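You operate a simulated robot arm through the tools that you are given. There is no shell and no other tool. Be economical: measure what you need, move in short steps, check, and stop when the job is done.

You are at the controls of a simulated two-armed robot. One attempt, no reset.

## Task
Set the tool air to the card's pressure by the yellow meter.
Fine: blue lever shut, steady the meter and zero it, stand it on the brass nipple, lever open; the meter must show the card's figure. Where these are worked on the way, their far stop is far enough and under half their travel is too little: blue lever.

It is judged by the outcome, as a careful person would: the job done as asked, and still so three seconds after it is handed in. It fails if anything else is knocked over, pushed out of place, dropped, spilled or broken.

## Robot
Two 6-joint arms with two-finger parallel grippers on one trunk, on a base that drives. Base frame: it is fixed to the floor where the robot stands at the start and does not move with it; the origin is under the middle of the robot, x ahead of it, y to its left, z up. Readings come in mm, rad, newtons and seconds.
The left shoulder is at the start at [60, 187, 1319], the right one opposite. With the tool pointing down near the work surface each hand reaches from about 100 to 560 mm from the robot's upright axis, wherever it stands, measured 20 degrees to its own side. Places, roughly: air board [700, -100, 1000]; air card [800, 0, 1200]; air knob [600, 0, 1300]; blue lever [400, 0, 1200]; blue zero button [700, -100, 900]; brass knob [500, 0, 1100]; brass nipple [900, -200, 900]; white lever [900, -300, 800]. Payload 1.57 kg a hand.
Tool frame (each hand has its own): the origin (TCP) lies between the finger pads and is the grasp point; the fingertips stand 30 mm ahead of it; z points along the fingers, y is the line along which they close. The gripper opens to 110 mm. The fingers are 24 mm wide and 12 mm thick; the gripper's body (48 by 112 mm) begins 78 mm behind the TCP.
Orientation is told as [roll, pitch, yaw] about the base's x, y, z axes, in that order, counted from this pose: with the fingers straight down and closing along the base's y, the tool's x points along the base's -x, its y along +y and its z along -z.

## Interface
- The arms move only by the tool drive_tool. It takes "left_moves", "right_moves" or both (then of equal length, played together; a hand with none holds still); each is a list of rows, each a list of 7 numbers: the turn, a rotation vector about the tool's x, y, z in rad, then the shift along the tool's x, y, z in m, then the opening in per cent of the stroke, from 0 (shut) to 100 (fully open). In form: [[wx, wy, wz, tx, ty, tz, grip], ...]. A call has 1 to 10 rows; each row shifts and turns the commanded pose from where the row before left it, along the tool's axes as they then stand. Rows are played at 5 a second. More than 50 mm and 0.15 rad between two rows, or a gripper value outside its range, and nothing of the call is played. A pose out of reach is approached as far as the arm can. The call stops where the force on the tool passes 80 N (or 10 N more than at its start, if that is more) or the arm is blocked; 0.2 s more then pass. Each finger travels about 153 mm/s and halts on what it meets, pressing with about 21 N; the grip force reading is that of the motor and also rises with nothing between the fingers. The clock runs only during rows and for 0.2 s after the last one: add rows that do not move to give the fingers time. The reply holds the time, the measured pose of the TCP, the force on the tool along the base axes, the opening and the grip force, in the units named above and with some noise, with the torque about the TCP (base axes, N m) and any sound that the robot's microphone picked up.
- Cameras (640 x 400 px; columns grow to the right, rows downward): "scene" is now at [13, -13.5, 1853.1]; the picture's right is [-0.19, -0.98, 0.00], its down [-0.79, 0.15, -0.60] and it looks along [0.58, -0.11, -0.80] (base axes); focal length 262 px, centre (320, 200). "left" rides on the left gripper at [70, -16, -141] in its tool frame; the picture's right is [0.23, 0.97, 0.00], its down [-0.86, 0.20, -0.48] and it looks along [-0.47, 0.11, 0.88] (tool axes); focal length 222 px, centre (320, 200). "right" rides on the right gripper at [70, 16, -141] in its tool frame; the picture's right is [-0.23, 0.97, 0.00], its down [-0.85, -0.20, -0.48] and it looks along [-0.47, -0.11, 0.88] (tool axes); focal length 222 px, centre (320, 200). There is no depth. A picture from a camera that has moved, and an enlarged one, comes with that camera's place and axes in the base frame and with its lens.
- get_image(camera): a new picture of that camera. It takes no simulated time.
- slide_trunk(by): slides the trunk up (or, below 0, down) by that many mm; the arms and the scene camera ride with it, the base frame stays. It gives what a move gives, with no picture.
- drive_base(legs): drives the robot by 1 to 6 legs, each [ahead, left, turn to the left] in mm, mm and rad, along the robot's own axes; the way and the turn of a leg run together, so that a leg with both is an arc; at most 1500 mm and 3.142 rad a leg. The arms and the cameras ride along, it lands a little off, and it stops where it bumps. It gives what a move gives.
- turn_head(pan, tilt): turns the head with the scene camera to pan (to the left, within 1.501 rad either way) and tilt (down, from -0.506 to 1.204), counted from straight ahead of the robot. It gives what a move gives.
- enlarge(camera, box): a new picture of the part [left, top, right, bottom] of that camera's present view, enlarged. It takes no simulated time.
- job_done(): hands the job in; it is judged then, once.

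Go step by step. Nothing tells you exact positions but the pictures and the camera data: compare them with the known pose of the tool, close in by small moves and look again before you grip or let go. The budget is 120 turns and 92 pictures, counting those below and the enlarged ones. Unless the task says otherwise, let go and move clear before handing in, and close with one line.

The tools are called after "Request:" as a command line: name --argument value ..., lists and objects as JSON in quotes. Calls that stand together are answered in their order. drive_tool: Moves the arms, as the interface text tells. Its arguments: {"type":"object","properties":{"left_moves":{"type":"array","items":{"type":"array","items":{"type":"number"}}},"right_moves":{"type":"array","items":{"type":"array","items":{"type":"number"}}}},"required":[]} The other tools are called the same way: slide_trunk (by) slides the trunk up or down; drive_base (legs) drives the base; turn_head (pan, tilt) turns the head that bears the scene camera; get_image (camera) takes a picture; enlarge (camera, box) takes an enlarged picture of a part of a camera's view; job_done () hands the job in.

At the start:

```text
clock: 0.0
left_eef_pos: [328.3, 100.8, 1587.0]
left_tool_rot: [0.0, 0.0, 0.001]
left_contact_force: [-0.6, -0.4, -0.7]
left_torque: [-0.01, 0.02, -0.02]
left_width: 109.6
left_grasp_force: 0.1
right_eef_pos: [297.3, -172.5, 1590.5]
right_tool_rot: [0.0, -0.001, -0.001]
right_contact_force: [0.5, 0.2, -0.2]
right_torque: [0.0, 0.0, -0.01]
right_width: 109.9
right_grasp_force: 0.0
trunk travel left (down, up): [-947.0, 43.0]
robot x, y, heading: [0.1, 2.0, -0.001]
head pan, tilt: [-0.194, 0.932]
```

scene: 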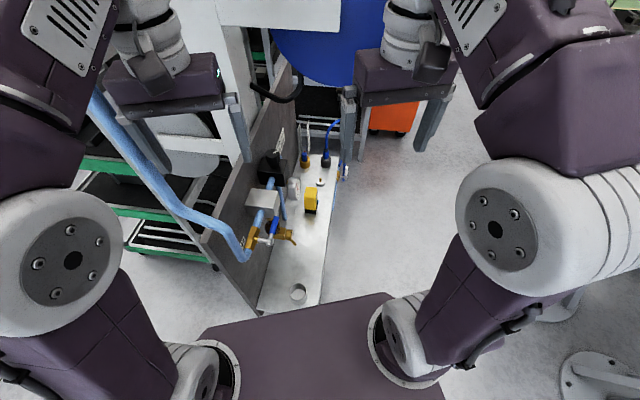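
right: 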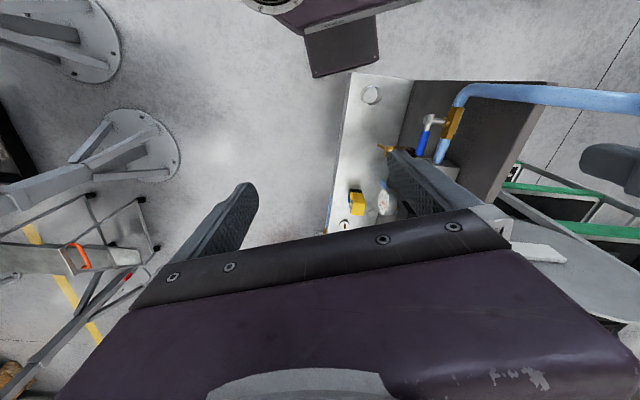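
left: 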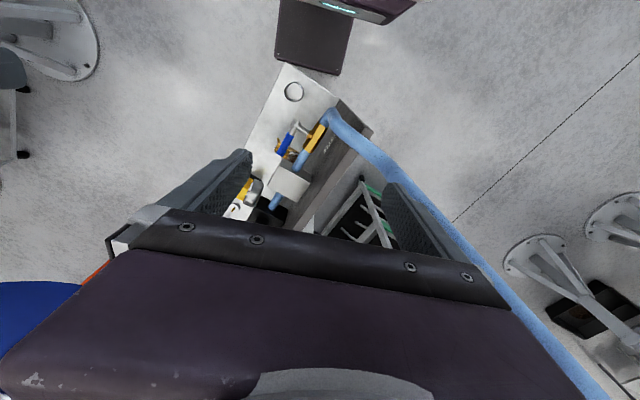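

I see a shelf/air board ahead with a blue lever, brass fittings and a yellow meter. I'll look closer before anything moves.

Request:
enlarge --camera "scene" --box '[220, 100, 380, 200]'

Request:
enlarge --camera "scene" --box '[220, 200, 380, 300]'

Request:
enlarge --camera "right" --box '[320, 70, 560, 230]'

Request:
enlarge --camera "left" --box '[220, 60, 400, 230]'

```text
4.00 times, centred on (300, 150) of scene
camera zoom: at [13.0, -13.5, 1853.1], right [-0.19, -0.98, 0.0], down [-0.79, 0.15, -0.6], along [0.58, -0.11, -0.8], focal length 1048 px, centre (400, 400)
```

zoom: 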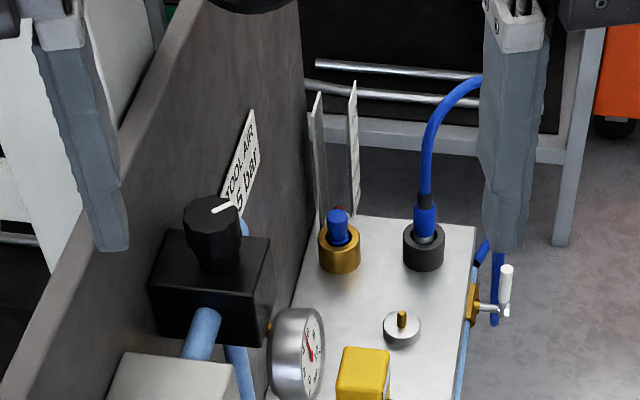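

```text
4.00 times, centred on (300, 250) of scene
camera zoom: at [13.0, -13.5, 1853.1], right [-0.19, -0.98, 0.0], down [-0.79, 0.15, -0.6], along [0.58, -0.11, -0.8], focal length 1048 px, centre (400, 0)
```

zoom: 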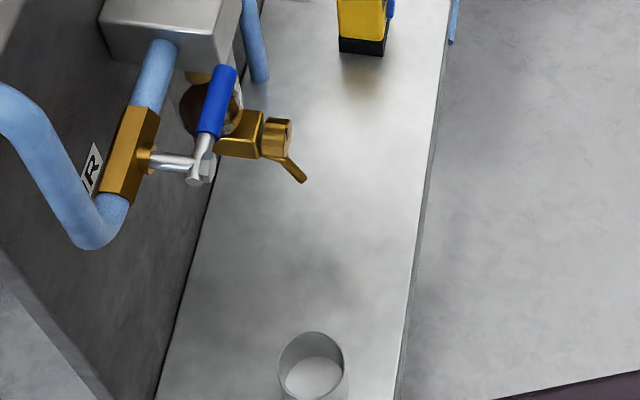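

```text
2.50 times, centred on (440, 150) of right
camera zoom: at [226.6, -156.6, 1730.0], right [0.23, 0.97, 0.0], down [0.85, -0.2, 0.48], along [0.47, -0.11, -0.88], focal length 555 px, centre (20, 325)
```

zoom: 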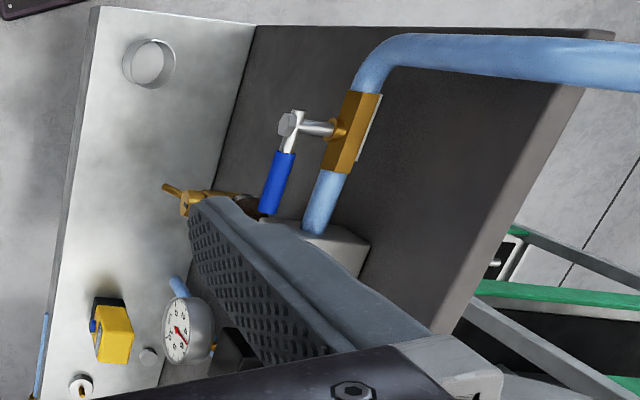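

```text
2.35 times, centred on (310, 145) of left
camera zoom: at [259.3, 84.2, 1730.2], right [-0.23, 0.97, 0.0], down [0.86, 0.2, 0.48], along [0.47, 0.11, -0.88], focal length 523 px, centre (344, 329)
```

zoom: 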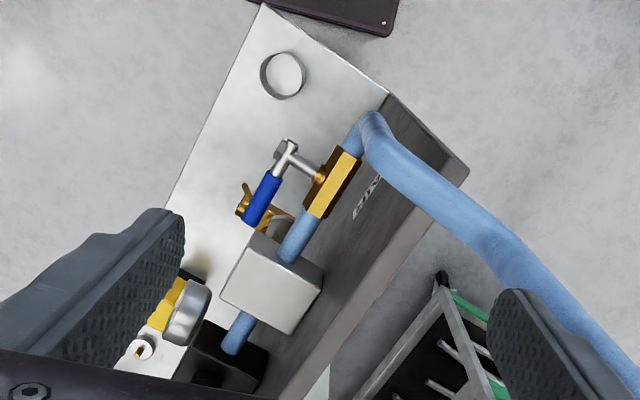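

Next I read the card and examine the meter's area in more detail.

Request:
enlarge --camera "scene" --box '[268, 120, 308, 160]'

Request:
enlarge --camera "scene" --box '[280, 145, 360, 215]'

```text
10.00 times, centred on (288, 140) of scene
camera zoom: at [13.0, -13.5, 1853.1], right [-0.19, -0.98, 0.0], down [-0.79, 0.15, -0.6], along [0.58, -0.11, -0.8], focal length 2619 px, centre (640, 800)
```

zoom: 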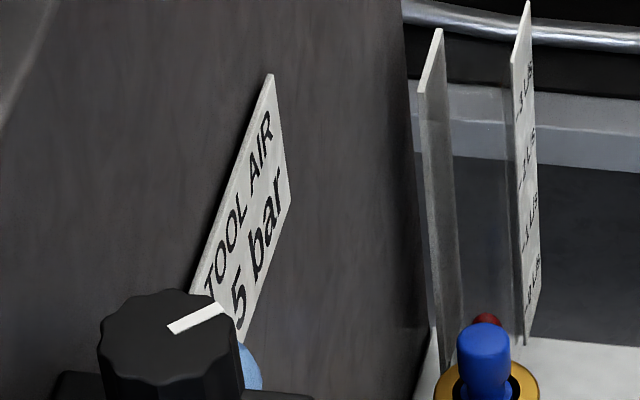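

```text
5.71 times, centred on (320, 180) of scene
camera zoom: at [13.0, -13.5, 1853.1], right [-0.19, -0.98, 0.0], down [-0.79, 0.15, -0.6], along [0.58, -0.11, -0.8], focal length 1497 px, centre (320, 314)
```

zoom: 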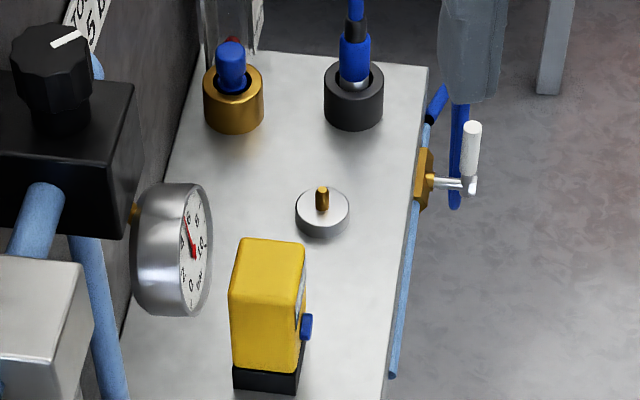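

The card may show more than "5" behind the knob, so I need another viewpoint. I'll shift both arms apart and view the scene again.

Request:
drive_tool --left_moves '[[0, 0, 0, 0, 0.05, 0, 100], [0, 0, 0, 0, 0.05, 0, 100], [0, 0, 0, 0, 0.05, 0, 100], [0, 0, 0, 0, 0.05, 0, 100]]' --right_moves '[[0, 0, 0, 0, -0.05, 0, 100], [0, 0, 0, 0, -0.05, 0, 100], [0, 0, 0, 0, -0.05, 0, 100], [0, 0, 0, 0, -0.05, 0, 100]]'

Request:
get_image --camera "scene"

Request:
get_image --camera "right"

```text
clock: 1.0
left_eef_pos: [330.6, 302.9, 1589.1]
left_tool_rot: [0.0, -0.002, 0.0]
left_contact_force: [-0.2, -0.1, 0.0]
left_torque: [0.01, 0.05, -0.01]
left_width: 110.0
left_grasp_force: 0.0
right_eef_pos: [300.7, -372.4, 1586.1]
right_tool_rot: [0.0, -0.001, -0.001]
right_contact_force: [-0.6, -0.6, 0.4]
right_torque: [0.0, 0.01, -0.01]
right_width: 110.0
right_grasp_force: 0.1
trunk travel left (down, up): [-947.0, 43.0]
robot x, y, heading: [-1.1, -1.3, 0.002]
head pan, tilt: [-0.194, 0.932]
```

```text
82 pictures are left
camera scene: at [15.7, -14.0, 1853.0], right [-0.19, -0.98, 0.0], down [-0.79, 0.15, -0.59], along [0.58, -0.11, -0.8], focal length 262 px, centre (320, 200)
```

scene: 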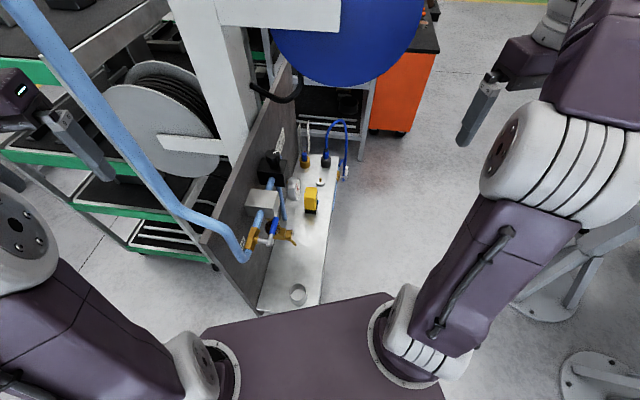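

```text
81 pictures are left
camera right: at [229.7, -356.7, 1727.2], right [0.23, 0.97, 0.0], down [0.86, -0.2, 0.48], along [0.47, -0.11, -0.88], focal length 222 px, centre (320, 200)
```

right: 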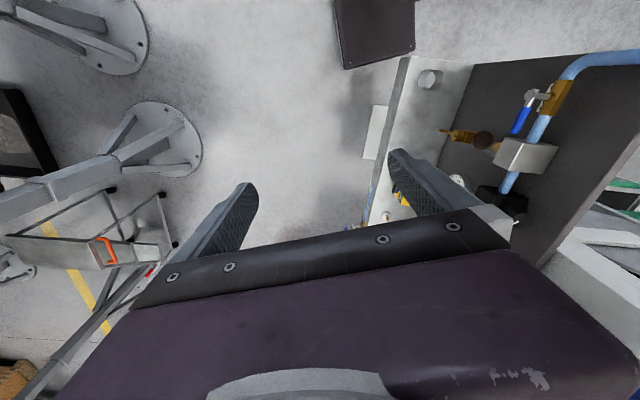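

The shelf runs away from me at about -18°, with the board on its left. I'll drive around to its open right side and face the board from there, stopping well short of it.

Request:
drive_base --legs '[[-150, 0, 0], [0, -680, 0], [614, 0, 0], [0, 0, 1.255]]'

Request:
turn_head --pan 0 --tilt 0.8

Request:
get_image --camera "scene"

```text
clock: 7.7
left_eef_pos: [524.7, -384.0, 1591.9]
left_tool_rot: [-0.001, 0.028, 0.036]
left_contact_force: [-0.4, -0.2, 0.6]
left_torque: [-0.02, -0.03, -0.03]
left_width: 110.4
left_grasp_force: 0.0
right_eef_pos: [511.0, -1057.6, 1586.9]
right_tool_rot: [-0.002, -0.004, 0.006]
right_contact_force: [-1.7, -0.3, 0.3]
right_torque: [-0.01, -0.02, -0.01]
right_width: 110.0
right_grasp_force: 0.1
trunk travel left (down, up): [-947.0, 43.0]
robot x, y, heading: [210.1, -690.9, 0.008]
head pan, tilt: [-0.194, 0.932]
stopped in leg 3: the force on the tool passed its limit at 147 N (the readings are from after the stop); the commanded pose is now the measured one
```

```text
clock: 8.4
left_eef_pos: [523.8, -383.9, 1590.3]
left_tool_rot: [-0.002, 0.028, 0.036]
left_contact_force: [-6.7, -0.5, 0.8]
left_torque: [0.09, -0.59, 0.41]
left_width: 109.6
left_grasp_force: 0.1
right_eef_pos: [509.8, -1058.7, 1587.3]
right_tool_rot: [0.0, -0.003, 0.003]
right_contact_force: [-0.5, 0.4, 0.2]
right_torque: [0.04, 0.03, 0.01]
right_width: 110.1
right_grasp_force: 0.1
trunk travel left (down, up): [-947.0, 43.0]
robot x, y, heading: [210.1, -689.1, 0.007]
head pan, tilt: [0.0, 0.799]
```

```text
80 pictures are left
camera scene: at [229.3, -688.7, 1863.3], right [0.01, -1.0, 0.0], down [-0.72, 0.0, -0.7], along [0.7, 0.0, -0.72], focal length 262 px, centre (320, 200)
```

scene: 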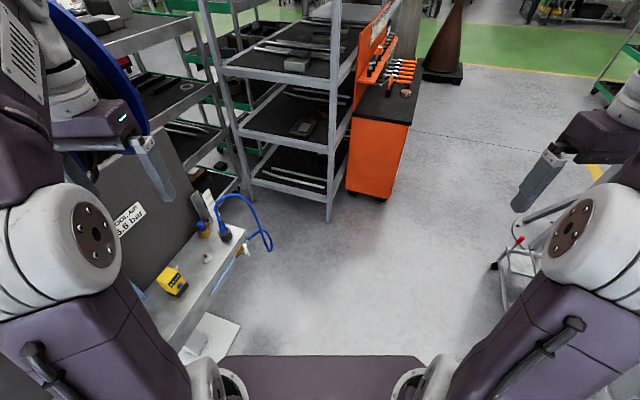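

The left hand touched something, probably the blue disc. I'll back away from it, then read the card from this angle.

Request:
drive_base --legs '[[-120, 0, 0]]'

Request:
get_image --camera "scene"

Request:
enlarge --camera "scene" --box '[80, 150, 280, 275]'

Request:
get_image --camera "left"

```text
clock: 9.6
left_eef_pos: [421.3, -383.9, 1588.3]
left_tool_rot: [-0.001, 0.037, 0.04]
left_contact_force: [0.7, -0.4, -0.5]
left_torque: [0.0, 0.1, 0.06]
left_width: 110.0
left_grasp_force: 0.1
right_eef_pos: [406.8, -1059.2, 1585.2]
right_tool_rot: [-0.001, 0.004, 0.007]
right_contact_force: [0.3, 0.1, -1.2]
right_torque: [0.02, 0.04, -0.01]
right_width: 110.2
right_grasp_force: 0.1
trunk travel left (down, up): [-947.0, 43.0]
robot x, y, heading: [98.8, -689.4, 0.009]
head pan, tilt: [0.0, 0.799]
```

```text
79 pictures are left
camera scene: at [128.4, -688.6, 1863.1], right [0.01, -1.0, 0.0], down [-0.72, -0.01, -0.69], along [0.69, 0.0, -0.72], focal length 262 px, centre (320, 200)
```

scene: 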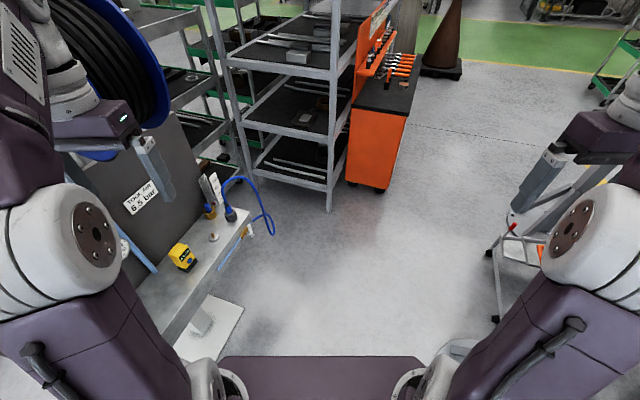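

```text
3.20 times, centred on (180, 212) of scene
camera zoom: at [128.4, -688.6, 1863.1], right [0.01, -1.0, 0.0], down [-0.72, -0.01, -0.69], along [0.69, 0.0, -0.72], focal length 838 px, centre (768, 160)
```

zoom: 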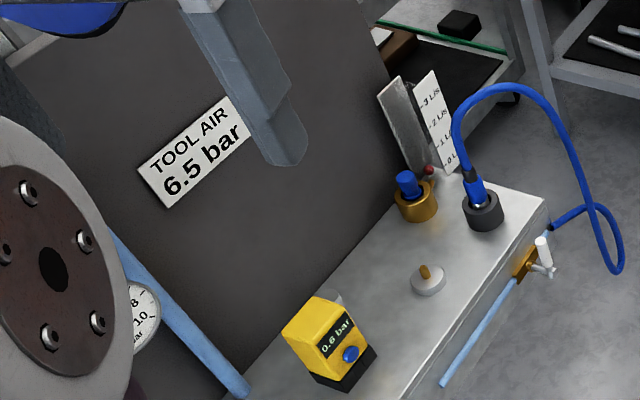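

```text
77 pictures are left
camera left: at [358.1, -403.0, 1732.9], right [-0.26, 0.96, 0.01], down [0.86, 0.23, 0.45], along [0.43, 0.12, -0.89], focal length 222 px, centre (320, 200)
```

left: 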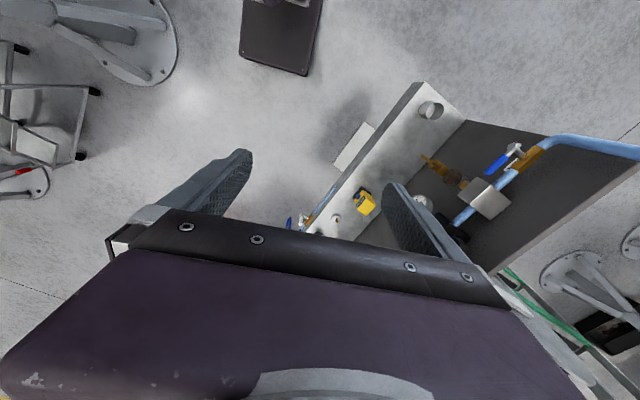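

The card reads 6.5 bar and the meter shows 0.6 bar off the nipple, so it needs zeroing. A hose reel overhangs the shelf at about z 1450 and up, so I'll draw the hands in, lower the trunk and go round further out.

Request:
drive_tool --left_moves '[[0, 0, 0, 0.05, 0, 0, 100], [0, 0, 0, 0.05, 0, 0, 100]]' --right_moves '[[0, 0, 0, 0.05, 0, 0, 100], [0, 0, 0, 0.04, 0, 0, 100]]'

Request:
slide_trunk --by -250

Request:
drive_base --legs '[[0, -150, 0], [365, 0, 0], [0, 0, 1.25]]'

Request:
get_image --camera "scene"

```text
clock: 10.2
left_eef_pos: [308.2, -386.3, 1595.1]
left_tool_rot: [-0.002, 0.028, 0.039]
left_contact_force: [0.7, 0.1, 0.1]
left_torque: [0.01, -0.02, -0.03]
left_width: 110.1
left_grasp_force: 0.1
right_eef_pos: [303.7, -1058.5, 1586.8]
right_tool_rot: [0.0, -0.003, 0.008]
right_contact_force: [0.1, 0.7, -0.7]
right_torque: [0.0, -0.02, 0.0]
right_width: 110.0
right_grasp_force: 0.1
trunk travel left (down, up): [-947.0, 43.0]
robot x, y, heading: [97.5, -691.2, 0.005]
head pan, tilt: [0.0, 0.799]
```

```text
clock: 12.8
left_eef_pos: [311.2, -385.4, 1345.0]
left_tool_rot: [-0.001, 0.029, 0.039]
left_contact_force: [-0.1, -0.6, -0.8]
left_torque: [-0.02, 0.03, -0.04]
left_width: 110.0
left_grasp_force: 0.0
right_eef_pos: [308.2, -1058.7, 1337.2]
right_tool_rot: [0.002, 0.0, 0.009]
right_contact_force: [-0.8, 0.5, 0.5]
right_torque: [0.01, 0.03, -0.02]
right_width: 109.9
right_grasp_force: 0.0
trunk travel left (down, up): [-697.0, 293.0]
robot x, y, heading: [97.2, -687.4, 0.005]
head pan, tilt: [0.0, 0.799]
```

```text
clock: 19.4
left_eef_pos: [241.5, -544.9, 1344.3]
left_tool_rot: [-0.002, 0.03, 1.323]
left_contact_force: [1.1, 0.5, 0.2]
left_torque: [-0.04, 0.03, -0.03]
left_width: 110.0
left_grasp_force: 0.1
right_eef_pos: [887.6, -738.1, 1337.6]
right_tool_rot: [0.0, 0.001, 1.293]
right_contact_force: [-0.2, -0.6, 1.7]
right_torque: [-0.01, 0.03, 0.02]
right_width: 109.9
right_grasp_force: 0.2
trunk travel left (down, up): [-697.0, 293.0]
robot x, y, heading: [471.4, -836.6, 1.29]
head pan, tilt: [0.0, 0.799]
```

```text
76 pictures are left
camera scene: at [479.2, -817.4, 1613.3], right [0.96, -0.27, 0.0], down [-0.2, -0.69, -0.7], along [0.19, 0.67, -0.72], focal length 262 px, centre (320, 200)
```

scene: 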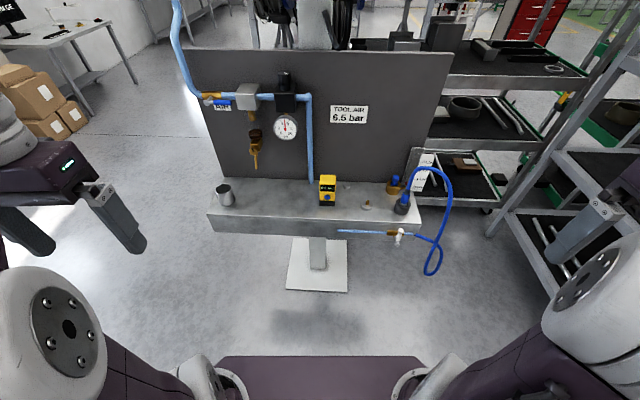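

This is a clear frontal view, so I'll take close-ups to measure from.

Request:
enlarge --camera "scene" --box '[190, 60, 350, 180]'

Request:
enlarge --camera "scene" --box '[290, 150, 450, 250]'

```text
3.33 times, centred on (270, 120) of scene
camera zoom: at [479.2, -817.4, 1613.3], right [0.96, -0.27, 0.0], down [-0.2, -0.69, -0.7], along [0.19, 0.67, -0.72], focal length 873 px, centre (487, 467)
```

zoom: 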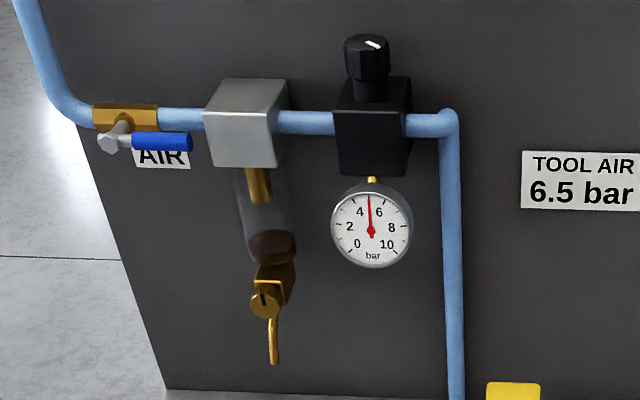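

```text
4.00 times, centred on (370, 200) of scene
camera zoom: at [479.2, -817.4, 1613.3], right [0.96, -0.27, 0.0], down [-0.2, -0.69, -0.7], along [0.19, 0.67, -0.72], focal length 1048 px, centre (120, 200)
```

zoom: 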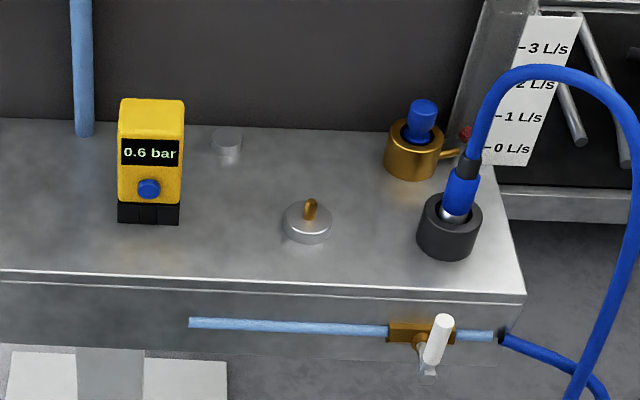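

Positions so far in mm: lever pivot about (356,57,1224), knob top (603,12,1303), nipple (865,-175,825), shelf top z≈818. I'll look up to find where the reel sits, then square up to the board.

Request:
turn_head --pan 0 --tilt 0.2

Request:
get_image --camera "scene"

```text
clock: 20.4
left_eef_pos: [241.6, -544.9, 1344.5]
left_tool_rot: [-0.001, 0.029, 1.322]
left_contact_force: [-0.3, 0.0, -0.8]
left_torque: [-0.01, 0.0, 0.03]
left_width: 110.1
left_grasp_force: 0.1
right_eef_pos: [888.2, -738.9, 1337.9]
right_tool_rot: [0.001, 0.001, 1.293]
right_contact_force: [-0.7, 0.0, 0.2]
right_torque: [0.0, 0.02, 0.01]
right_width: 110.1
right_grasp_force: 0.1
trunk travel left (down, up): [-697.0, 293.0]
robot x, y, heading: [472.8, -841.0, 1.293]
head pan, tilt: [0.0, 0.201]
```

```text
73 pictures are left
camera scene: at [482.6, -805.3, 1666.9], right [0.96, -0.27, 0.0], down [-0.06, -0.19, -0.98], along [0.27, 0.94, -0.2], focal length 262 px, centre (320, 200)
```

scene: 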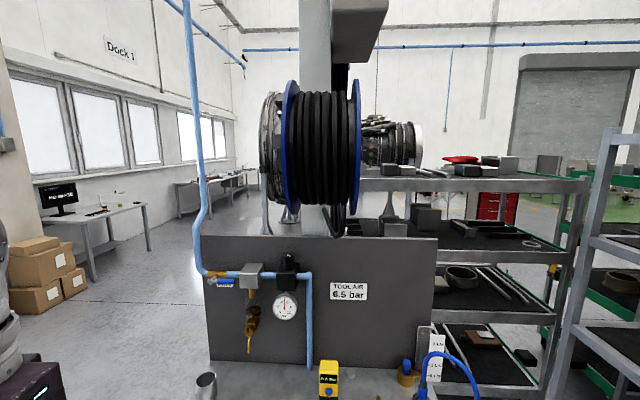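

The reel juts toward the robot over the middle of the board, bottom near z 1470, so I'll come at the knob roughly horizontally. First the left hand goes to fingers-forward for the lever.

Request:
drive_tool --left_moves '[[0, 0, 0, -0.05, 0, 0, 50], [0, 0, 0, -0.05, 0, 0, 0], [0, 0, 0, -0.05, 0, 0, 0], [0, -0.15, 0, -0.04, 0, 0, 0], [0, -0.15, 0, 0, 0, 0, 0], [0, -0.15, 0, 0, 0, 0, 0], [0, -0.15, 0, 0, 0, 0, 0], [0, -0.15, 0, 0, 0, 0, 0], [0, -0.15, 0, 0, 0, 0, 0], [0, -0.15, 0, 0, 0, 0, 0]]'

Request:
drive_tool --left_moves '[[0, -0.15, 0, 0, 0, 0, 0], [0, -0.15, 0, 0, 0, 0, 0], [0, -0.15, 0, 0, 0, 0, 0], [0, -0.1, 0, 0, 0, 0, 0]]'

```text
clock: 22.6
left_eef_pos: [278.2, -345.9, 1320.8]
left_tool_rot: [-0.005, -1.021, 1.329]
left_contact_force: [-0.3, -0.1, 0.3]
left_torque: [-0.02, 0.01, 0.0]
left_width: 0.1
left_grasp_force: 21.1
left hand out of reach, approached as far as the arm can: row 2, 3, 9, 10
right_eef_pos: [886.2, -737.9, 1336.2]
right_tool_rot: [-0.002, 0.0, 1.293]
right_contact_force: [0.6, 0.2, 0.6]
right_torque: [0.0, 0.0, 0.0]
right_width: 110.1
right_grasp_force: 0.0
trunk travel left (down, up): [-697.0, 293.0]
robot x, y, heading: [471.2, -835.9, 1.29]
head pan, tilt: [0.0, 0.201]
```

```text
clock: 23.6
left_eef_pos: [274.3, -337.6, 1317.9]
left_tool_rot: [-1.136, -1.569, 2.46]
left_contact_force: [-0.3, -0.1, -0.6]
left_torque: [0.0, 0.02, 0.01]
left_width: 0.0
left_grasp_force: 21.2
left hand out of reach, approached as far as the arm can: row 1
right_eef_pos: [885.6, -737.4, 1338.0]
right_tool_rot: [-0.001, 0.001, 1.294]
right_contact_force: [-0.7, 0.2, -0.7]
right_torque: [-0.02, -0.02, 0.02]
right_width: 110.1
right_grasp_force: 0.1
trunk travel left (down, up): [-697.0, 293.0]
robot x, y, heading: [472.4, -837.5, 1.295]
head pan, tilt: [0.0, 0.201]
```

The left hand is horizontal with fingers shut. Now I turn square to the board and approach.

Request:
drive_base --legs '[[0, 0, -0.057], [0, 150, 0], [250, 0, 0]]'

Request:
turn_head --pan 0 --tilt 0.75

Request:
get_image --camera "scene"

Request:
get_image --camera "left"

```text
clock: 26.8
left_eef_pos: [241.1, -42.2, 1319.5]
left_tool_rot: [-1.259, -1.569, 2.528]
left_contact_force: [-0.2, -0.4, 0.7]
left_torque: [0.0, 0.03, 0.01]
left_width: 0.1
left_grasp_force: 20.7
right_eef_pos: [832.7, -477.2, 1337.4]
right_tool_rot: [0.0, -0.001, 1.238]
right_contact_force: [-0.3, 0.3, -0.3]
right_torque: [0.0, -0.02, 0.03]
right_width: 110.1
right_grasp_force: 0.1
trunk travel left (down, up): [-697.0, 293.0]
robot x, y, heading: [412.2, -552.9, 1.24]
head pan, tilt: [0.0, 0.201]
```

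```text
clock: 27.8
left_eef_pos: [243.0, -41.9, 1318.9]
left_tool_rot: [-0.997, -1.568, 2.265]
left_contact_force: [-0.6, -0.6, 0.5]
left_torque: [0.0, 0.0, 0.02]
left_width: 0.0
left_grasp_force: 20.5
right_eef_pos: [832.6, -476.0, 1337.4]
right_tool_rot: [0.001, 0.0, 1.237]
right_contact_force: [0.4, -0.2, -0.1]
right_torque: [0.04, 0.01, 0.0]
right_width: 109.7
right_grasp_force: 0.1
trunk travel left (down, up): [-697.0, 293.0]
robot x, y, heading: [411.1, -551.3, 1.239]
head pan, tilt: [0.0, 0.75]
```

```text
72 pictures are left
camera scene: at [421.6, -529.9, 1617.4], right [0.94, -0.33, 0.0], down [-0.22, -0.64, -0.73], along [0.24, 0.69, -0.68], focal length 262 px, centre (320, 200)
```

scene: 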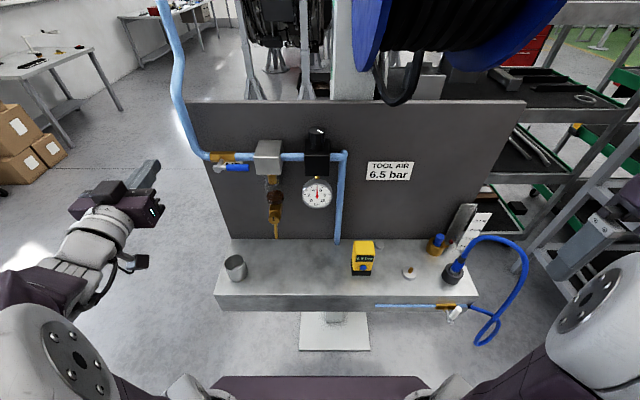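

```text
71 pictures are left
camera left: at [216.9, -182.2, 1250.5], right [-0.93, 0.29, -0.23], down [-0.33, -0.4, 0.86], along [0.16, 0.87, 0.46], focal length 222 px, centre (320, 200)
```

left: 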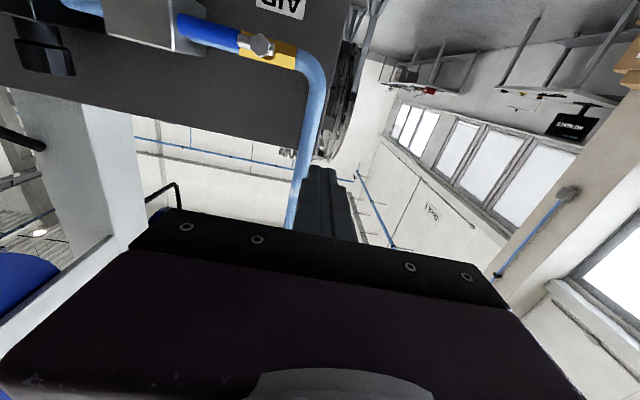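

The lever pivot triangulates to about (358,58,1229), with its handle pointing right, 80 mm long. I'll close in a little with the base and slide the left hand over to just above the handle.

Request:
drive_base --legs '[[65, 0, 0]]'

Request:
drive_tool --left_moves '[[0, 0, 0, 0, -0.05, 0, 0], [0, 0, 0, 0, -0.05, 0, 0], [0, 0, 0, 0, -0.04, 0, 0]]'

Request:
get_image --camera "scene"

Request:
get_image --camera "left"

```text
clock: 28.8
left_eef_pos: [263.9, 15.4, 1320.4]
left_tool_rot: [-2.269, -1.569, -2.744]
left_contact_force: [0.0, 0.2, 0.0]
left_torque: [0.02, -0.02, 0.05]
left_width: 0.0
left_grasp_force: 21.1
right_eef_pos: [852.7, -418.7, 1337.4]
right_tool_rot: [0.0, -0.001, 1.238]
right_contact_force: [0.3, -1.4, -0.3]
right_torque: [0.05, -0.02, 0.0]
right_width: 110.0
right_grasp_force: 0.1
trunk travel left (down, up): [-697.0, 293.0]
robot x, y, heading: [430.2, -495.8, 1.241]
head pan, tilt: [0.0, 0.75]
```

```text
clock: 29.6
left_eef_pos: [374.5, 19.0, 1317.9]
left_tool_rot: [-0.095, -1.568, 1.357]
left_contact_force: [0.1, 0.9, -0.2]
left_torque: [0.01, 0.03, 0.02]
left_width: 0.0
left_grasp_force: 20.9
left hand out of reach, approached as far as the arm can: row 1, 2, 3
right_eef_pos: [854.8, -412.2, 1338.3]
right_tool_rot: [0.0, 0.0, 1.236]
right_contact_force: [-0.1, -0.4, -0.3]
right_torque: [-0.03, -0.02, 0.03]
right_width: 110.0
right_grasp_force: 0.2
trunk travel left (down, up): [-697.0, 293.0]
robot x, y, heading: [435.9, -491.2, 1.236]
head pan, tilt: [0.0, 0.75]
```

```text
70 pictures are left
camera scene: at [443.4, -467.1, 1617.3], right [0.94, -0.33, 0.0], down [-0.22, -0.65, -0.73], along [0.24, 0.69, -0.68], focal length 262 px, centre (320, 200)
```

scene: 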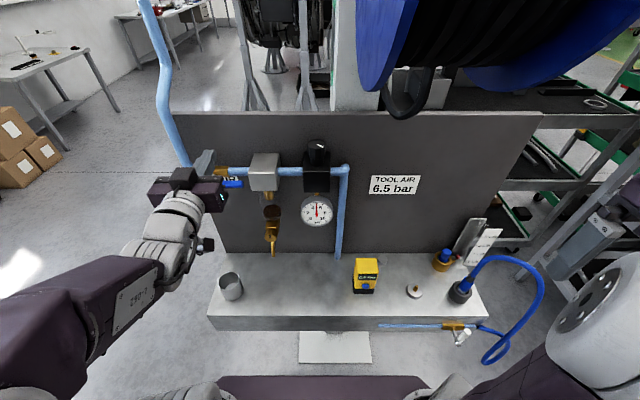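

```text
69 pictures are left
camera left: at [345.6, -120.4, 1249.7], right [-0.93, 0.29, -0.23], down [-0.33, -0.39, 0.86], along [0.16, 0.87, 0.46], focal length 222 px, centre (320, 200)
```

left: 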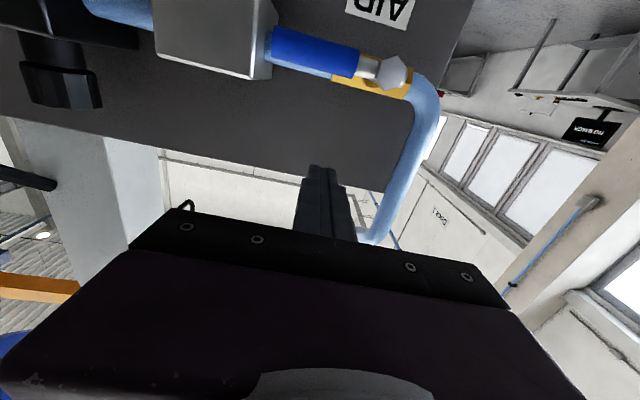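

The hand nears its reach limit at this height, so I'll raise the trunk 120 mm and bring the hand down above the handle.

Request:
slide_trunk --by 120

Request:
drive_tool --left_moves '[[0, 0, 0, 0.05, 0, 0, 0], [0, 0, 0, 0.05, 0, 0, 0], [0, 0, 0, 0.05, -0.018, 0, 0], [0, 0, 0, 0.0, -0.018, 0, 0], [0, 0, 0, 0.0, 0, 0, 0]]'

Request:
get_image --camera "left"

Request:
enlarge --camera "scene" --box '[150, 130, 310, 250]'

```text
clock: 31.1
left_eef_pos: [373.1, 18.1, 1439.1]
left_tool_rot: [-0.829, -1.57, 2.093]
left_contact_force: [-0.1, 0.0, -0.5]
left_torque: [-0.03, -0.01, -0.01]
left_width: 0.3
left_grasp_force: 20.4
right_eef_pos: [854.5, -415.7, 1457.0]
right_tool_rot: [0.0, 0.0, 1.238]
right_contact_force: [-0.8, 0.2, 0.2]
right_torque: [0.0, 0.0, 0.0]
right_width: 110.2
right_grasp_force: 0.0
trunk travel left (down, up): [-817.0, 173.0]
robot x, y, heading: [431.9, -492.7, 1.24]
head pan, tilt: [0.0, 0.75]
```

```text
refused: row 3 steps farther than a row can; nothing moved
```

```text
68 pictures are left
camera left: at [345.0, -121.5, 1370.2], right [-0.93, 0.3, -0.23], down [-0.34, -0.39, 0.86], along [0.16, 0.87, 0.46], focal length 222 px, centre (320, 200)
```

left: 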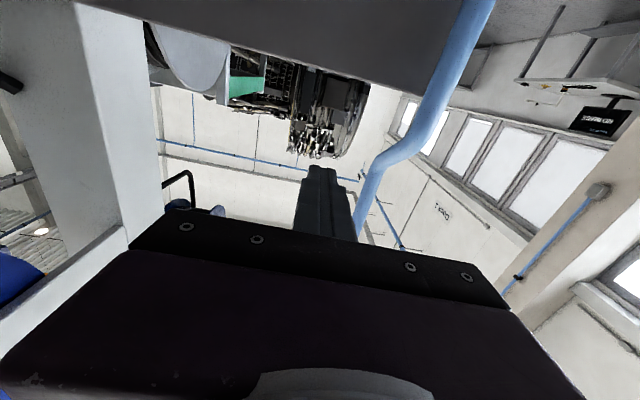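

```text
3.33 times, centred on (230, 190) of scene
camera zoom: at [442.9, -468.8, 1737.3], right [0.94, -0.33, 0.0], down [-0.22, -0.64, -0.73], along [0.24, 0.69, -0.68], focal length 873 px, centre (620, 233)
```

zoom: 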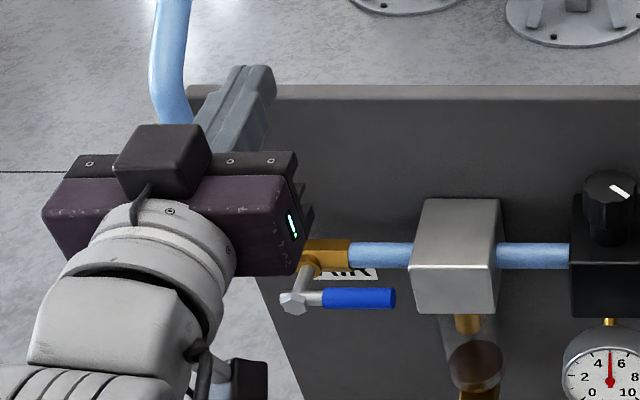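

The lever stands clear of the pipe. I'll descend with smaller rows.

Request:
drive_tool --left_moves '[[0, 0, 0, 0.045, 0, 0, 0], [0, 0, 0, 0.045, 0, 0, 0], [0, 0, 0, 0.045, -0.01, 0, 0], [0, 0, 0, 0.025, -0.022, 0.0, 0], [0, 0, 0, 0.0, 0, 0.015, 0], [0, 0, 0, 0, 0, 0, 0]]'

Request:
get_image --camera "left"

Request:
enlarge --camera "scene" --box '[150, 130, 310, 250]'

```text
clock: 32.5
left_eef_pos: [365.0, 85.4, 1354.4]
left_tool_rot: [-1.117, -1.565, 2.373]
left_contact_force: [0.9, -0.4, -1.3]
left_torque: [0.03, -0.01, 0.03]
left_width: 0.0
left_grasp_force: 20.7
left hand out of reach, approached as far as the arm can: row 1, 2, 3, 4, 5
right_eef_pos: [853.3, -415.4, 1456.6]
right_tool_rot: [0.001, -0.001, 1.238]
right_contact_force: [-0.9, -0.1, 0.5]
right_torque: [0.02, 0.0, -0.02]
right_width: 110.0
right_grasp_force: 0.0
trunk travel left (down, up): [-817.0, 173.0]
robot x, y, heading: [432.0, -490.9, 1.235]
head pan, tilt: [0.0, 0.75]
```

```text
66 pictures are left
camera left: at [338.8, -54.9, 1285.7], right [-0.93, 0.3, -0.23], down [-0.34, -0.39, 0.86], along [0.17, 0.87, 0.46], focal length 222 px, centre (320, 200)
```

left: 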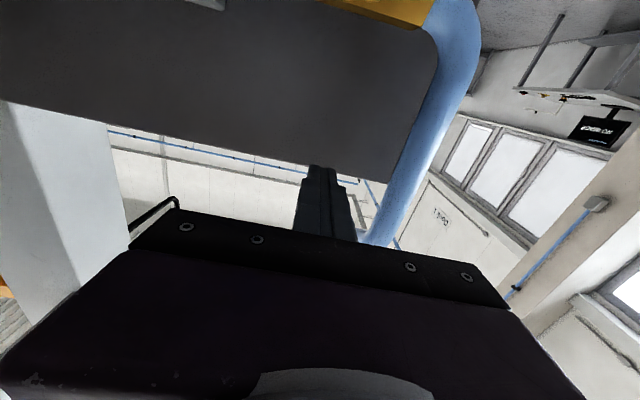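

```text
3.33 times, centred on (230, 190) of scene
camera zoom: at [442.8, -468.9, 1737.3], right [0.94, -0.33, 0.0], down [-0.22, -0.64, -0.73], along [0.24, 0.69, -0.68], focal length 873 px, centre (620, 233)
```

zoom: 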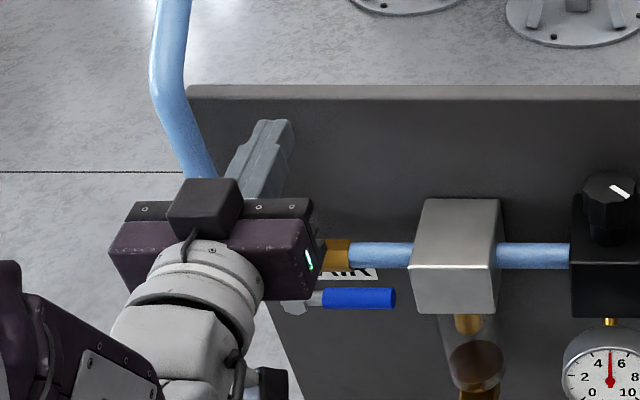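

The arm was too folded rather than too far: being out of reach pushed the hand forward. I'll back the base off so the arm can work further extended.

Request:
drive_base --legs '[[-220, 0, 0]]'

Request:
drive_tool --left_moves '[[0, 0, 0, 0, 0, 0.05, 0], [0, 0, 0, 0, 0, 0.05, 0], [0, 0, 0, 0, 0, 0, 0]]'

```text
clock: 34.1
left_eef_pos: [295.6, -117.9, 1352.5]
left_tool_rot: [-0.771, -1.562, 2.03]
left_contact_force: [0.5, -0.3, -0.2]
left_torque: [-0.01, -0.02, -0.04]
left_width: 0.0
left_grasp_force: 21.4
right_eef_pos: [782.1, -617.8, 1455.9]
right_tool_rot: [0.001, 0.001, 1.237]
right_contact_force: [-0.3, -0.3, -0.1]
right_torque: [-0.04, 0.0, -0.01]
right_width: 109.9
right_grasp_force: 0.1
trunk travel left (down, up): [-817.0, 173.0]
robot x, y, heading: [363.7, -697.0, 1.238]
head pan, tilt: [0.0, 0.75]
```

```text
clock: 34.9
left_eef_pos: [311.8, -30.2, 1356.6]
left_tool_rot: [-1.133, -1.563, 2.385]
left_contact_force: [0.5, -0.6, 0.0]
left_torque: [-0.02, 0.01, -0.02]
left_width: 0.2
left_grasp_force: 21.1
left hand out of reach, approached as far as the arm can: row 1, 2
right_eef_pos: [780.4, -624.5, 1458.0]
right_tool_rot: [0.001, -0.001, 1.236]
right_contact_force: [0.4, -0.3, 0.1]
right_torque: [0.07, -0.03, 0.01]
right_width: 110.1
right_grasp_force: 0.1
trunk travel left (down, up): [-817.0, 173.0]
robot x, y, heading: [361.7, -696.0, 1.24]
head pan, tilt: [0.0, 0.75]
```

Now the pose is reachable at greater extension. I'll lower and shift the hand here in free space, then drive the base forward.

Request:
drive_tool --left_moves '[[0, 0, 0, 0.04, 0, 0, 0], [0, 0, 0, 0.04, 0, 0, 0], [0, 0, 0, 0.0, -0.04, 0, 0], [0, 0, 0, 0, -0.034, 0, 0], [0, 0, 0, 0, 0, 0, 0]]'

```text
clock: 36.1
left_eef_pos: [311.7, -26.3, 1293.4]
left_tool_rot: [-0.965, -1.559, 2.199]
left_contact_force: [-0.4, -0.7, 0.9]
left_torque: [0.0, 0.04, -0.01]
left_width: 0.0
left_grasp_force: 21.2
left hand out of reach, approached as far as the arm can: row 1, 2, 3, 4
right_eef_pos: [781.8, -621.2, 1458.1]
right_tool_rot: [0.0, -0.001, 1.238]
right_contact_force: [0.6, -0.3, 0.0]
right_torque: [0.04, 0.04, 0.03]
right_width: 110.0
right_grasp_force: 0.0
trunk travel left (down, up): [-817.0, 173.0]
robot x, y, heading: [362.2, -697.8, 1.236]
head pan, tilt: [0.0, 0.75]
```

Horizontal is awkward for this arm. I'll turn the left tool back to pointing down, which still reaches the lever from above and its right side.

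Request:
drive_tool --left_moves '[[0, 0.15, 0, 0, 0, 0, 0], [0, 0.15, 0, 0, 0, 0, 0], [0, 0.15, 0, 0, 0, 0, 0], [0, 0.15, 0, 0, 0, 0, 0], [0, 0.15, 0, 0, 0, 0, 0], [0, 0.15, 0, 0, 0, 0, 0], [0, 0.15, 0, 0, 0, 0, 0], [0, 0.15, 0, 0, 0, 0, 0], [0, 0.15, 0, 0, 0, 0, 0], [0, 0, 0, 0, 0, 0, 0]]'

```text
clock: 38.3
left_eef_pos: [321.8, -33.3, 1291.4]
left_tool_rot: [-0.034, -0.316, 1.227]
left_contact_force: [-0.3, 0.4, 0.4]
left_torque: [-0.01, -0.02, 0.01]
left_width: 0.0
left_grasp_force: 21.5
left hand out of reach, approached as far as the arm can: row 5, 9
right_eef_pos: [781.8, -623.3, 1456.8]
right_tool_rot: [0.0, -0.002, 1.237]
right_contact_force: [0.2, -0.4, 1.0]
right_torque: [0.03, 0.01, 0.0]
right_width: 109.9
right_grasp_force: 0.1
trunk travel left (down, up): [-817.0, 173.0]
robot x, y, heading: [361.5, -699.5, 1.238]
head pan, tilt: [0.0, 0.75]
```

Request:
drive_tool --left_moves '[[0, 0, 0, 0.0283, -0.016, -0.00925, 0], [0, 0, 0, 0.0283, -0.016, -0.00925, 0], [0, 0, 0, 0.0283, -0.016, -0.00925, 0], [0, 0, 0, 0.0283, -0.016, -0.00925, 0], [0, 0, 0, 0, 0, 0, 0]]'

```text
clock: 39.5
left_eef_pos: [340.0, -167.4, 1292.5]
left_tool_rot: [-0.035, -0.317, 1.226]
left_contact_force: [-0.2, -0.9, 0.1]
left_torque: [0.01, 0.05, -0.01]
left_width: 0.0
left_grasp_force: 20.6
right_eef_pos: [781.7, -621.5, 1456.9]
right_tool_rot: [-0.001, 0.001, 1.238]
right_contact_force: [-0.5, 0.1, 0.6]
right_torque: [0.04, -0.03, -0.01]
right_width: 110.1
right_grasp_force: 0.1
trunk travel left (down, up): [-817.0, 173.0]
robot x, y, heading: [363.4, -697.1, 1.239]
head pan, tilt: [0.0, 0.75]
```

Request:
drive_base --legs '[[200, 0, 0]]'

Request:
enlarge --camera "scene" --box '[150, 130, 310, 250]'

Request:
get_image --camera "left"

```text
clock: 41.1
left_eef_pos: [398.9, 18.2, 1294.2]
left_tool_rot: [-0.035, -0.319, 1.236]
left_contact_force: [0.0, 0.8, 0.5]
left_torque: [0.04, -0.01, 0.01]
left_width: 0.1
left_grasp_force: 20.7
right_eef_pos: [845.1, -432.4, 1459.0]
right_tool_rot: [0.001, -0.003, 1.246]
right_contact_force: [-0.2, -0.2, 0.5]
right_torque: [0.05, -0.02, 0.03]
right_width: 109.9
right_grasp_force: 0.1
trunk travel left (down, up): [-817.0, 173.0]
robot x, y, heading: [427.6, -508.8, 1.246]
head pan, tilt: [0.0, 0.75]
```

```text
3.33 times, centred on (230, 190) of scene
camera zoom: at [433.9, -491.3, 1737.4], right [0.95, -0.32, 0.0], down [-0.22, -0.64, -0.73], along [0.23, 0.69, -0.68], focal length 873 px, centre (620, 233)
```

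zoom: 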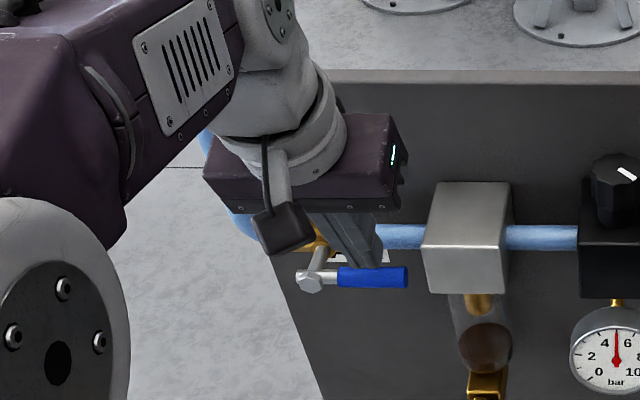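

```text
63 pictures are left
camera left: at [374.1, -90.2, 1408.2], right [-0.99, 0.13, -0.1], down [0.02, 0.7, 0.72], along [0.16, 0.71, -0.69], focal length 222 px, centre (320, 200)
```

left: 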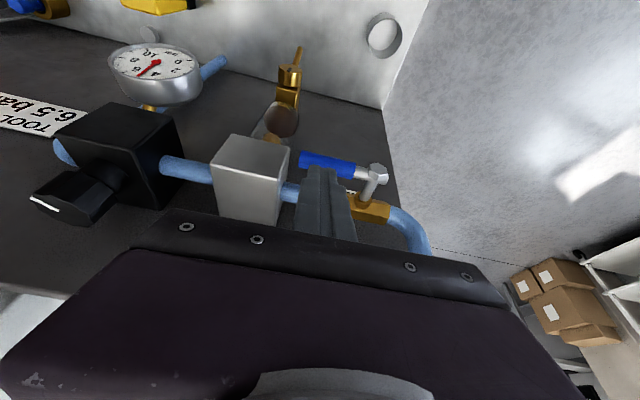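

The fingertip is just above and slightly short of the handle. I'll move forward 14 mm, press down in steps, and watch the force.

Request:
drive_tool --left_moves '[[0, 0, 0, -0.0133, 0, 0.0043, 0], [0, 0, 0, 0.005, 0, 0.0152, 0], [0, 0, 0, 0.005, 0, 0.0152, 0], [0, 0, 0, 0.005, 0, 0.0152, 0], [0, 0, 0, 0, 0, 0, 0]]'

Request:
enlarge --camera "scene" --box '[150, 130, 310, 250]'

```text
clock: 42.1
left_eef_pos: [405.0, 30.1, 1273.4]
left_tool_rot: [-0.025, -0.374, 1.233]
left_contact_force: [-7.7, -20.5, 35.0]
left_torque: [-0.55, 0.41, -0.14]
left_width: 0.2
left_grasp_force: 21.1
right_eef_pos: [844.8, -440.5, 1458.8]
right_tool_rot: [0.001, -0.008, 1.246]
right_contact_force: [-0.6, 0.7, -0.4]
right_torque: [-0.03, 0.03, 0.05]
right_width: 110.0
right_grasp_force: 0.0
trunk travel left (down, up): [-817.0, 173.0]
robot x, y, heading: [428.0, -512.2, 1.248]
head pan, tilt: [0.0, 0.75]
stopped in row 4 (left hand): the force on the tool passed its limit at 95 N (the readings are from after the stop); the commanded pose is now the measured one
```

```text
3.33 times, centred on (230, 190) of scene
camera zoom: at [433.4, -501.2, 1737.7], right [0.95, -0.32, 0.0], down [-0.22, -0.64, -0.74], along [0.23, 0.7, -0.68], focal length 873 px, centre (620, 233)
```

zoom: 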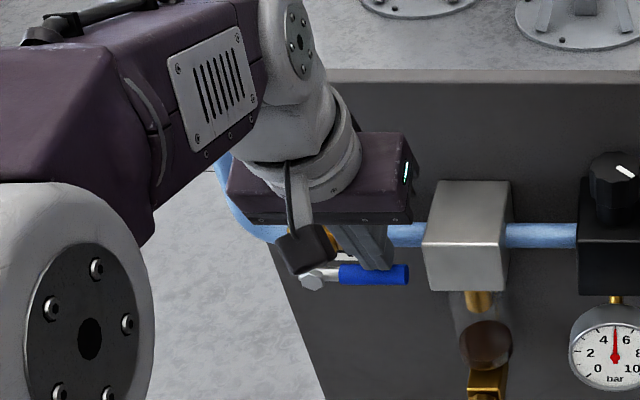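

The lever doesn't go down (95 N, at its stop), so shutting must be upward. I'll retreat, raise the trunk and try a steep forward pitch so the fingers can lift the handle from below.

Request:
drive_tool --left_moves '[[0, 0, 0, -0.009, 0, -0.028, 0], [0, 0, 0, -0.009, 0, -0.028, 0], [0, 0, 0, 0, 0, 0, 0]]'

Request:
drive_base --legs '[[-200, 0, 0]]'

Request:
slide_trunk --by 120

Request:
drive_tool --left_moves '[[0, 0, 0, 0.016, 0, 0.047, 0], [0, 0, 0, 0.016, 0, 0.047, 0], [0, -0.15, 0, 0.016, 0, 0.047, 0], [0, -0.15, 0, 0.0, 0, 0, 0], [0, -0.15, 0, 0.0, 0, 0, 0], [0, -0.15, 0, 0.0, 0, 0, 0], [0, -0.15, 0, 0.0, 0, 0, 0], [0, 0, 0, 0, 0, 0, 0]]'

```text
clock: 42.9
left_eef_pos: [406.1, 38.0, 1326.8]
left_tool_rot: [-0.027, -0.362, 1.231]
left_contact_force: [1.0, 0.7, 1.0]
left_torque: [-0.03, -0.02, -0.01]
left_width: 0.0
left_grasp_force: 20.9
right_eef_pos: [846.4, -431.2, 1457.9]
right_tool_rot: [0.0, 0.0, 1.247]
right_contact_force: [0.0, -0.3, 0.4]
right_torque: [0.0, 0.02, 0.03]
right_width: 110.1
right_grasp_force: 0.0
trunk travel left (down, up): [-817.0, 173.0]
robot x, y, heading: [429.8, -507.8, 1.247]
head pan, tilt: [0.0, 0.75]
```

```text
clock: 44.4
left_eef_pos: [345.9, -139.0, 1324.8]
left_tool_rot: [-0.028, -0.36, 1.23]
left_contact_force: [0.2, 0.7, 0.0]
left_torque: [0.0, 0.03, 0.0]
left_width: 0.3
left_grasp_force: 20.7
right_eef_pos: [785.3, -607.1, 1456.4]
right_tool_rot: [-0.002, 0.003, 1.247]
right_contact_force: [-0.1, 1.2, 0.2]
right_torque: [0.01, -0.01, 0.0]
right_width: 110.0
right_grasp_force: 0.1
trunk travel left (down, up): [-817.0, 173.0]
robot x, y, heading: [362.3, -692.1, 1.247]
head pan, tilt: [0.0, 0.75]
```

```text
clock: 45.9
left_eef_pos: [345.7, -143.7, 1446.9]
left_tool_rot: [-0.03, -0.36, 1.23]
left_contact_force: [-0.2, -0.5, 0.5]
left_torque: [0.05, 0.01, 0.0]
left_width: 0.0
left_grasp_force: 20.2
right_eef_pos: [784.0, -612.1, 1578.0]
right_tool_rot: [0.001, 0.0, 1.245]
right_contact_force: [0.1, 1.2, -0.6]
right_torque: [0.04, 0.01, -0.01]
right_width: 110.0
right_grasp_force: 0.0
trunk travel left (down, up): [-937.0, 53.0]
robot x, y, heading: [363.0, -690.4, 1.244]
head pan, tilt: [0.0, 0.75]
```

```text
clock: 47.7
left_eef_pos: [354.9, -139.6, 1298.5]
left_tool_rot: [-0.063, -1.111, 1.278]
left_contact_force: [-0.2, -0.2, 0.0]
left_torque: [-0.01, 0.0, 0.0]
left_width: 0.0
left_grasp_force: 21.5
left hand out of reach, approached as far as the arm can: row 4, 5
right_eef_pos: [783.9, -611.7, 1576.7]
right_tool_rot: [0.0, 0.001, 1.243]
right_contact_force: [-0.4, 0.7, -0.3]
right_torque: [0.06, -0.02, -0.03]
right_width: 109.8
right_grasp_force: 0.1
trunk travel left (down, up): [-937.0, 53.0]
robot x, y, heading: [364.7, -691.2, 1.244]
head pan, tilt: [0.0, 0.75]
```

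Pitch -1.11 works here. I'll lower the hand below the handle's height.

Request:
drive_tool --left_moves '[[0, 0, 0, 0.0337, 0, 0.0167, 0], [0, 0, 0, 0.0337, 0, 0.0167, 0], [0, 0, 0, 0.0337, 0, 0.0167, 0], [0, 0, 0, 0, 0, 0, 0]]'

```text
clock: 48.7
left_eef_pos: [370.1, -91.5, 1234.1]
left_tool_rot: [-0.058, -1.1, 1.274]
left_contact_force: [-0.7, 0.4, -0.1]
left_torque: [-0.01, 0.02, 0.01]
left_width: 0.0
left_grasp_force: 20.7
left hand out of reach, approached as far as the arm can: row 1, 2, 3
right_eef_pos: [784.6, -612.3, 1576.3]
right_tool_rot: [-0.001, -0.002, 1.246]
right_contact_force: [0.2, 0.6, -0.1]
right_torque: [0.01, -0.02, 0.0]
right_width: 109.8
right_grasp_force: 0.1
trunk travel left (down, up): [-937.0, 53.0]
robot x, y, heading: [363.3, -691.3, 1.246]
head pan, tilt: [0.0, 0.75]
```

Request:
drive_tool --left_moves '[[0, 0, 0, -0.0178, 0, 0.0358, 0], [0, 0, 0, 0.0224, 0, 0.0111, 0], [0, 0, 0, 0.0224, 0, 0.0111, 0], [0, 0, 0, 0, 0, 0, 0]]'

```text
clock: 49.7
left_eef_pos: [390.0, -52.3, 1184.4]
left_tool_rot: [-0.062, -1.111, 1.277]
left_contact_force: [0.1, -0.5, 0.0]
left_torque: [0.05, 0.02, -0.02]
left_width: 0.1
left_grasp_force: 21.1
right_eef_pos: [784.0, -611.7, 1577.6]
right_tool_rot: [-0.001, 0.001, 1.244]
right_contact_force: [-0.7, -0.1, 0.2]
right_torque: [0.01, -0.01, 0.0]
right_width: 109.9
right_grasp_force: 0.0
trunk travel left (down, up): [-937.0, 53.0]
robot x, y, heading: [361.8, -691.7, 1.242]
head pan, tilt: [0.0, 0.75]
```

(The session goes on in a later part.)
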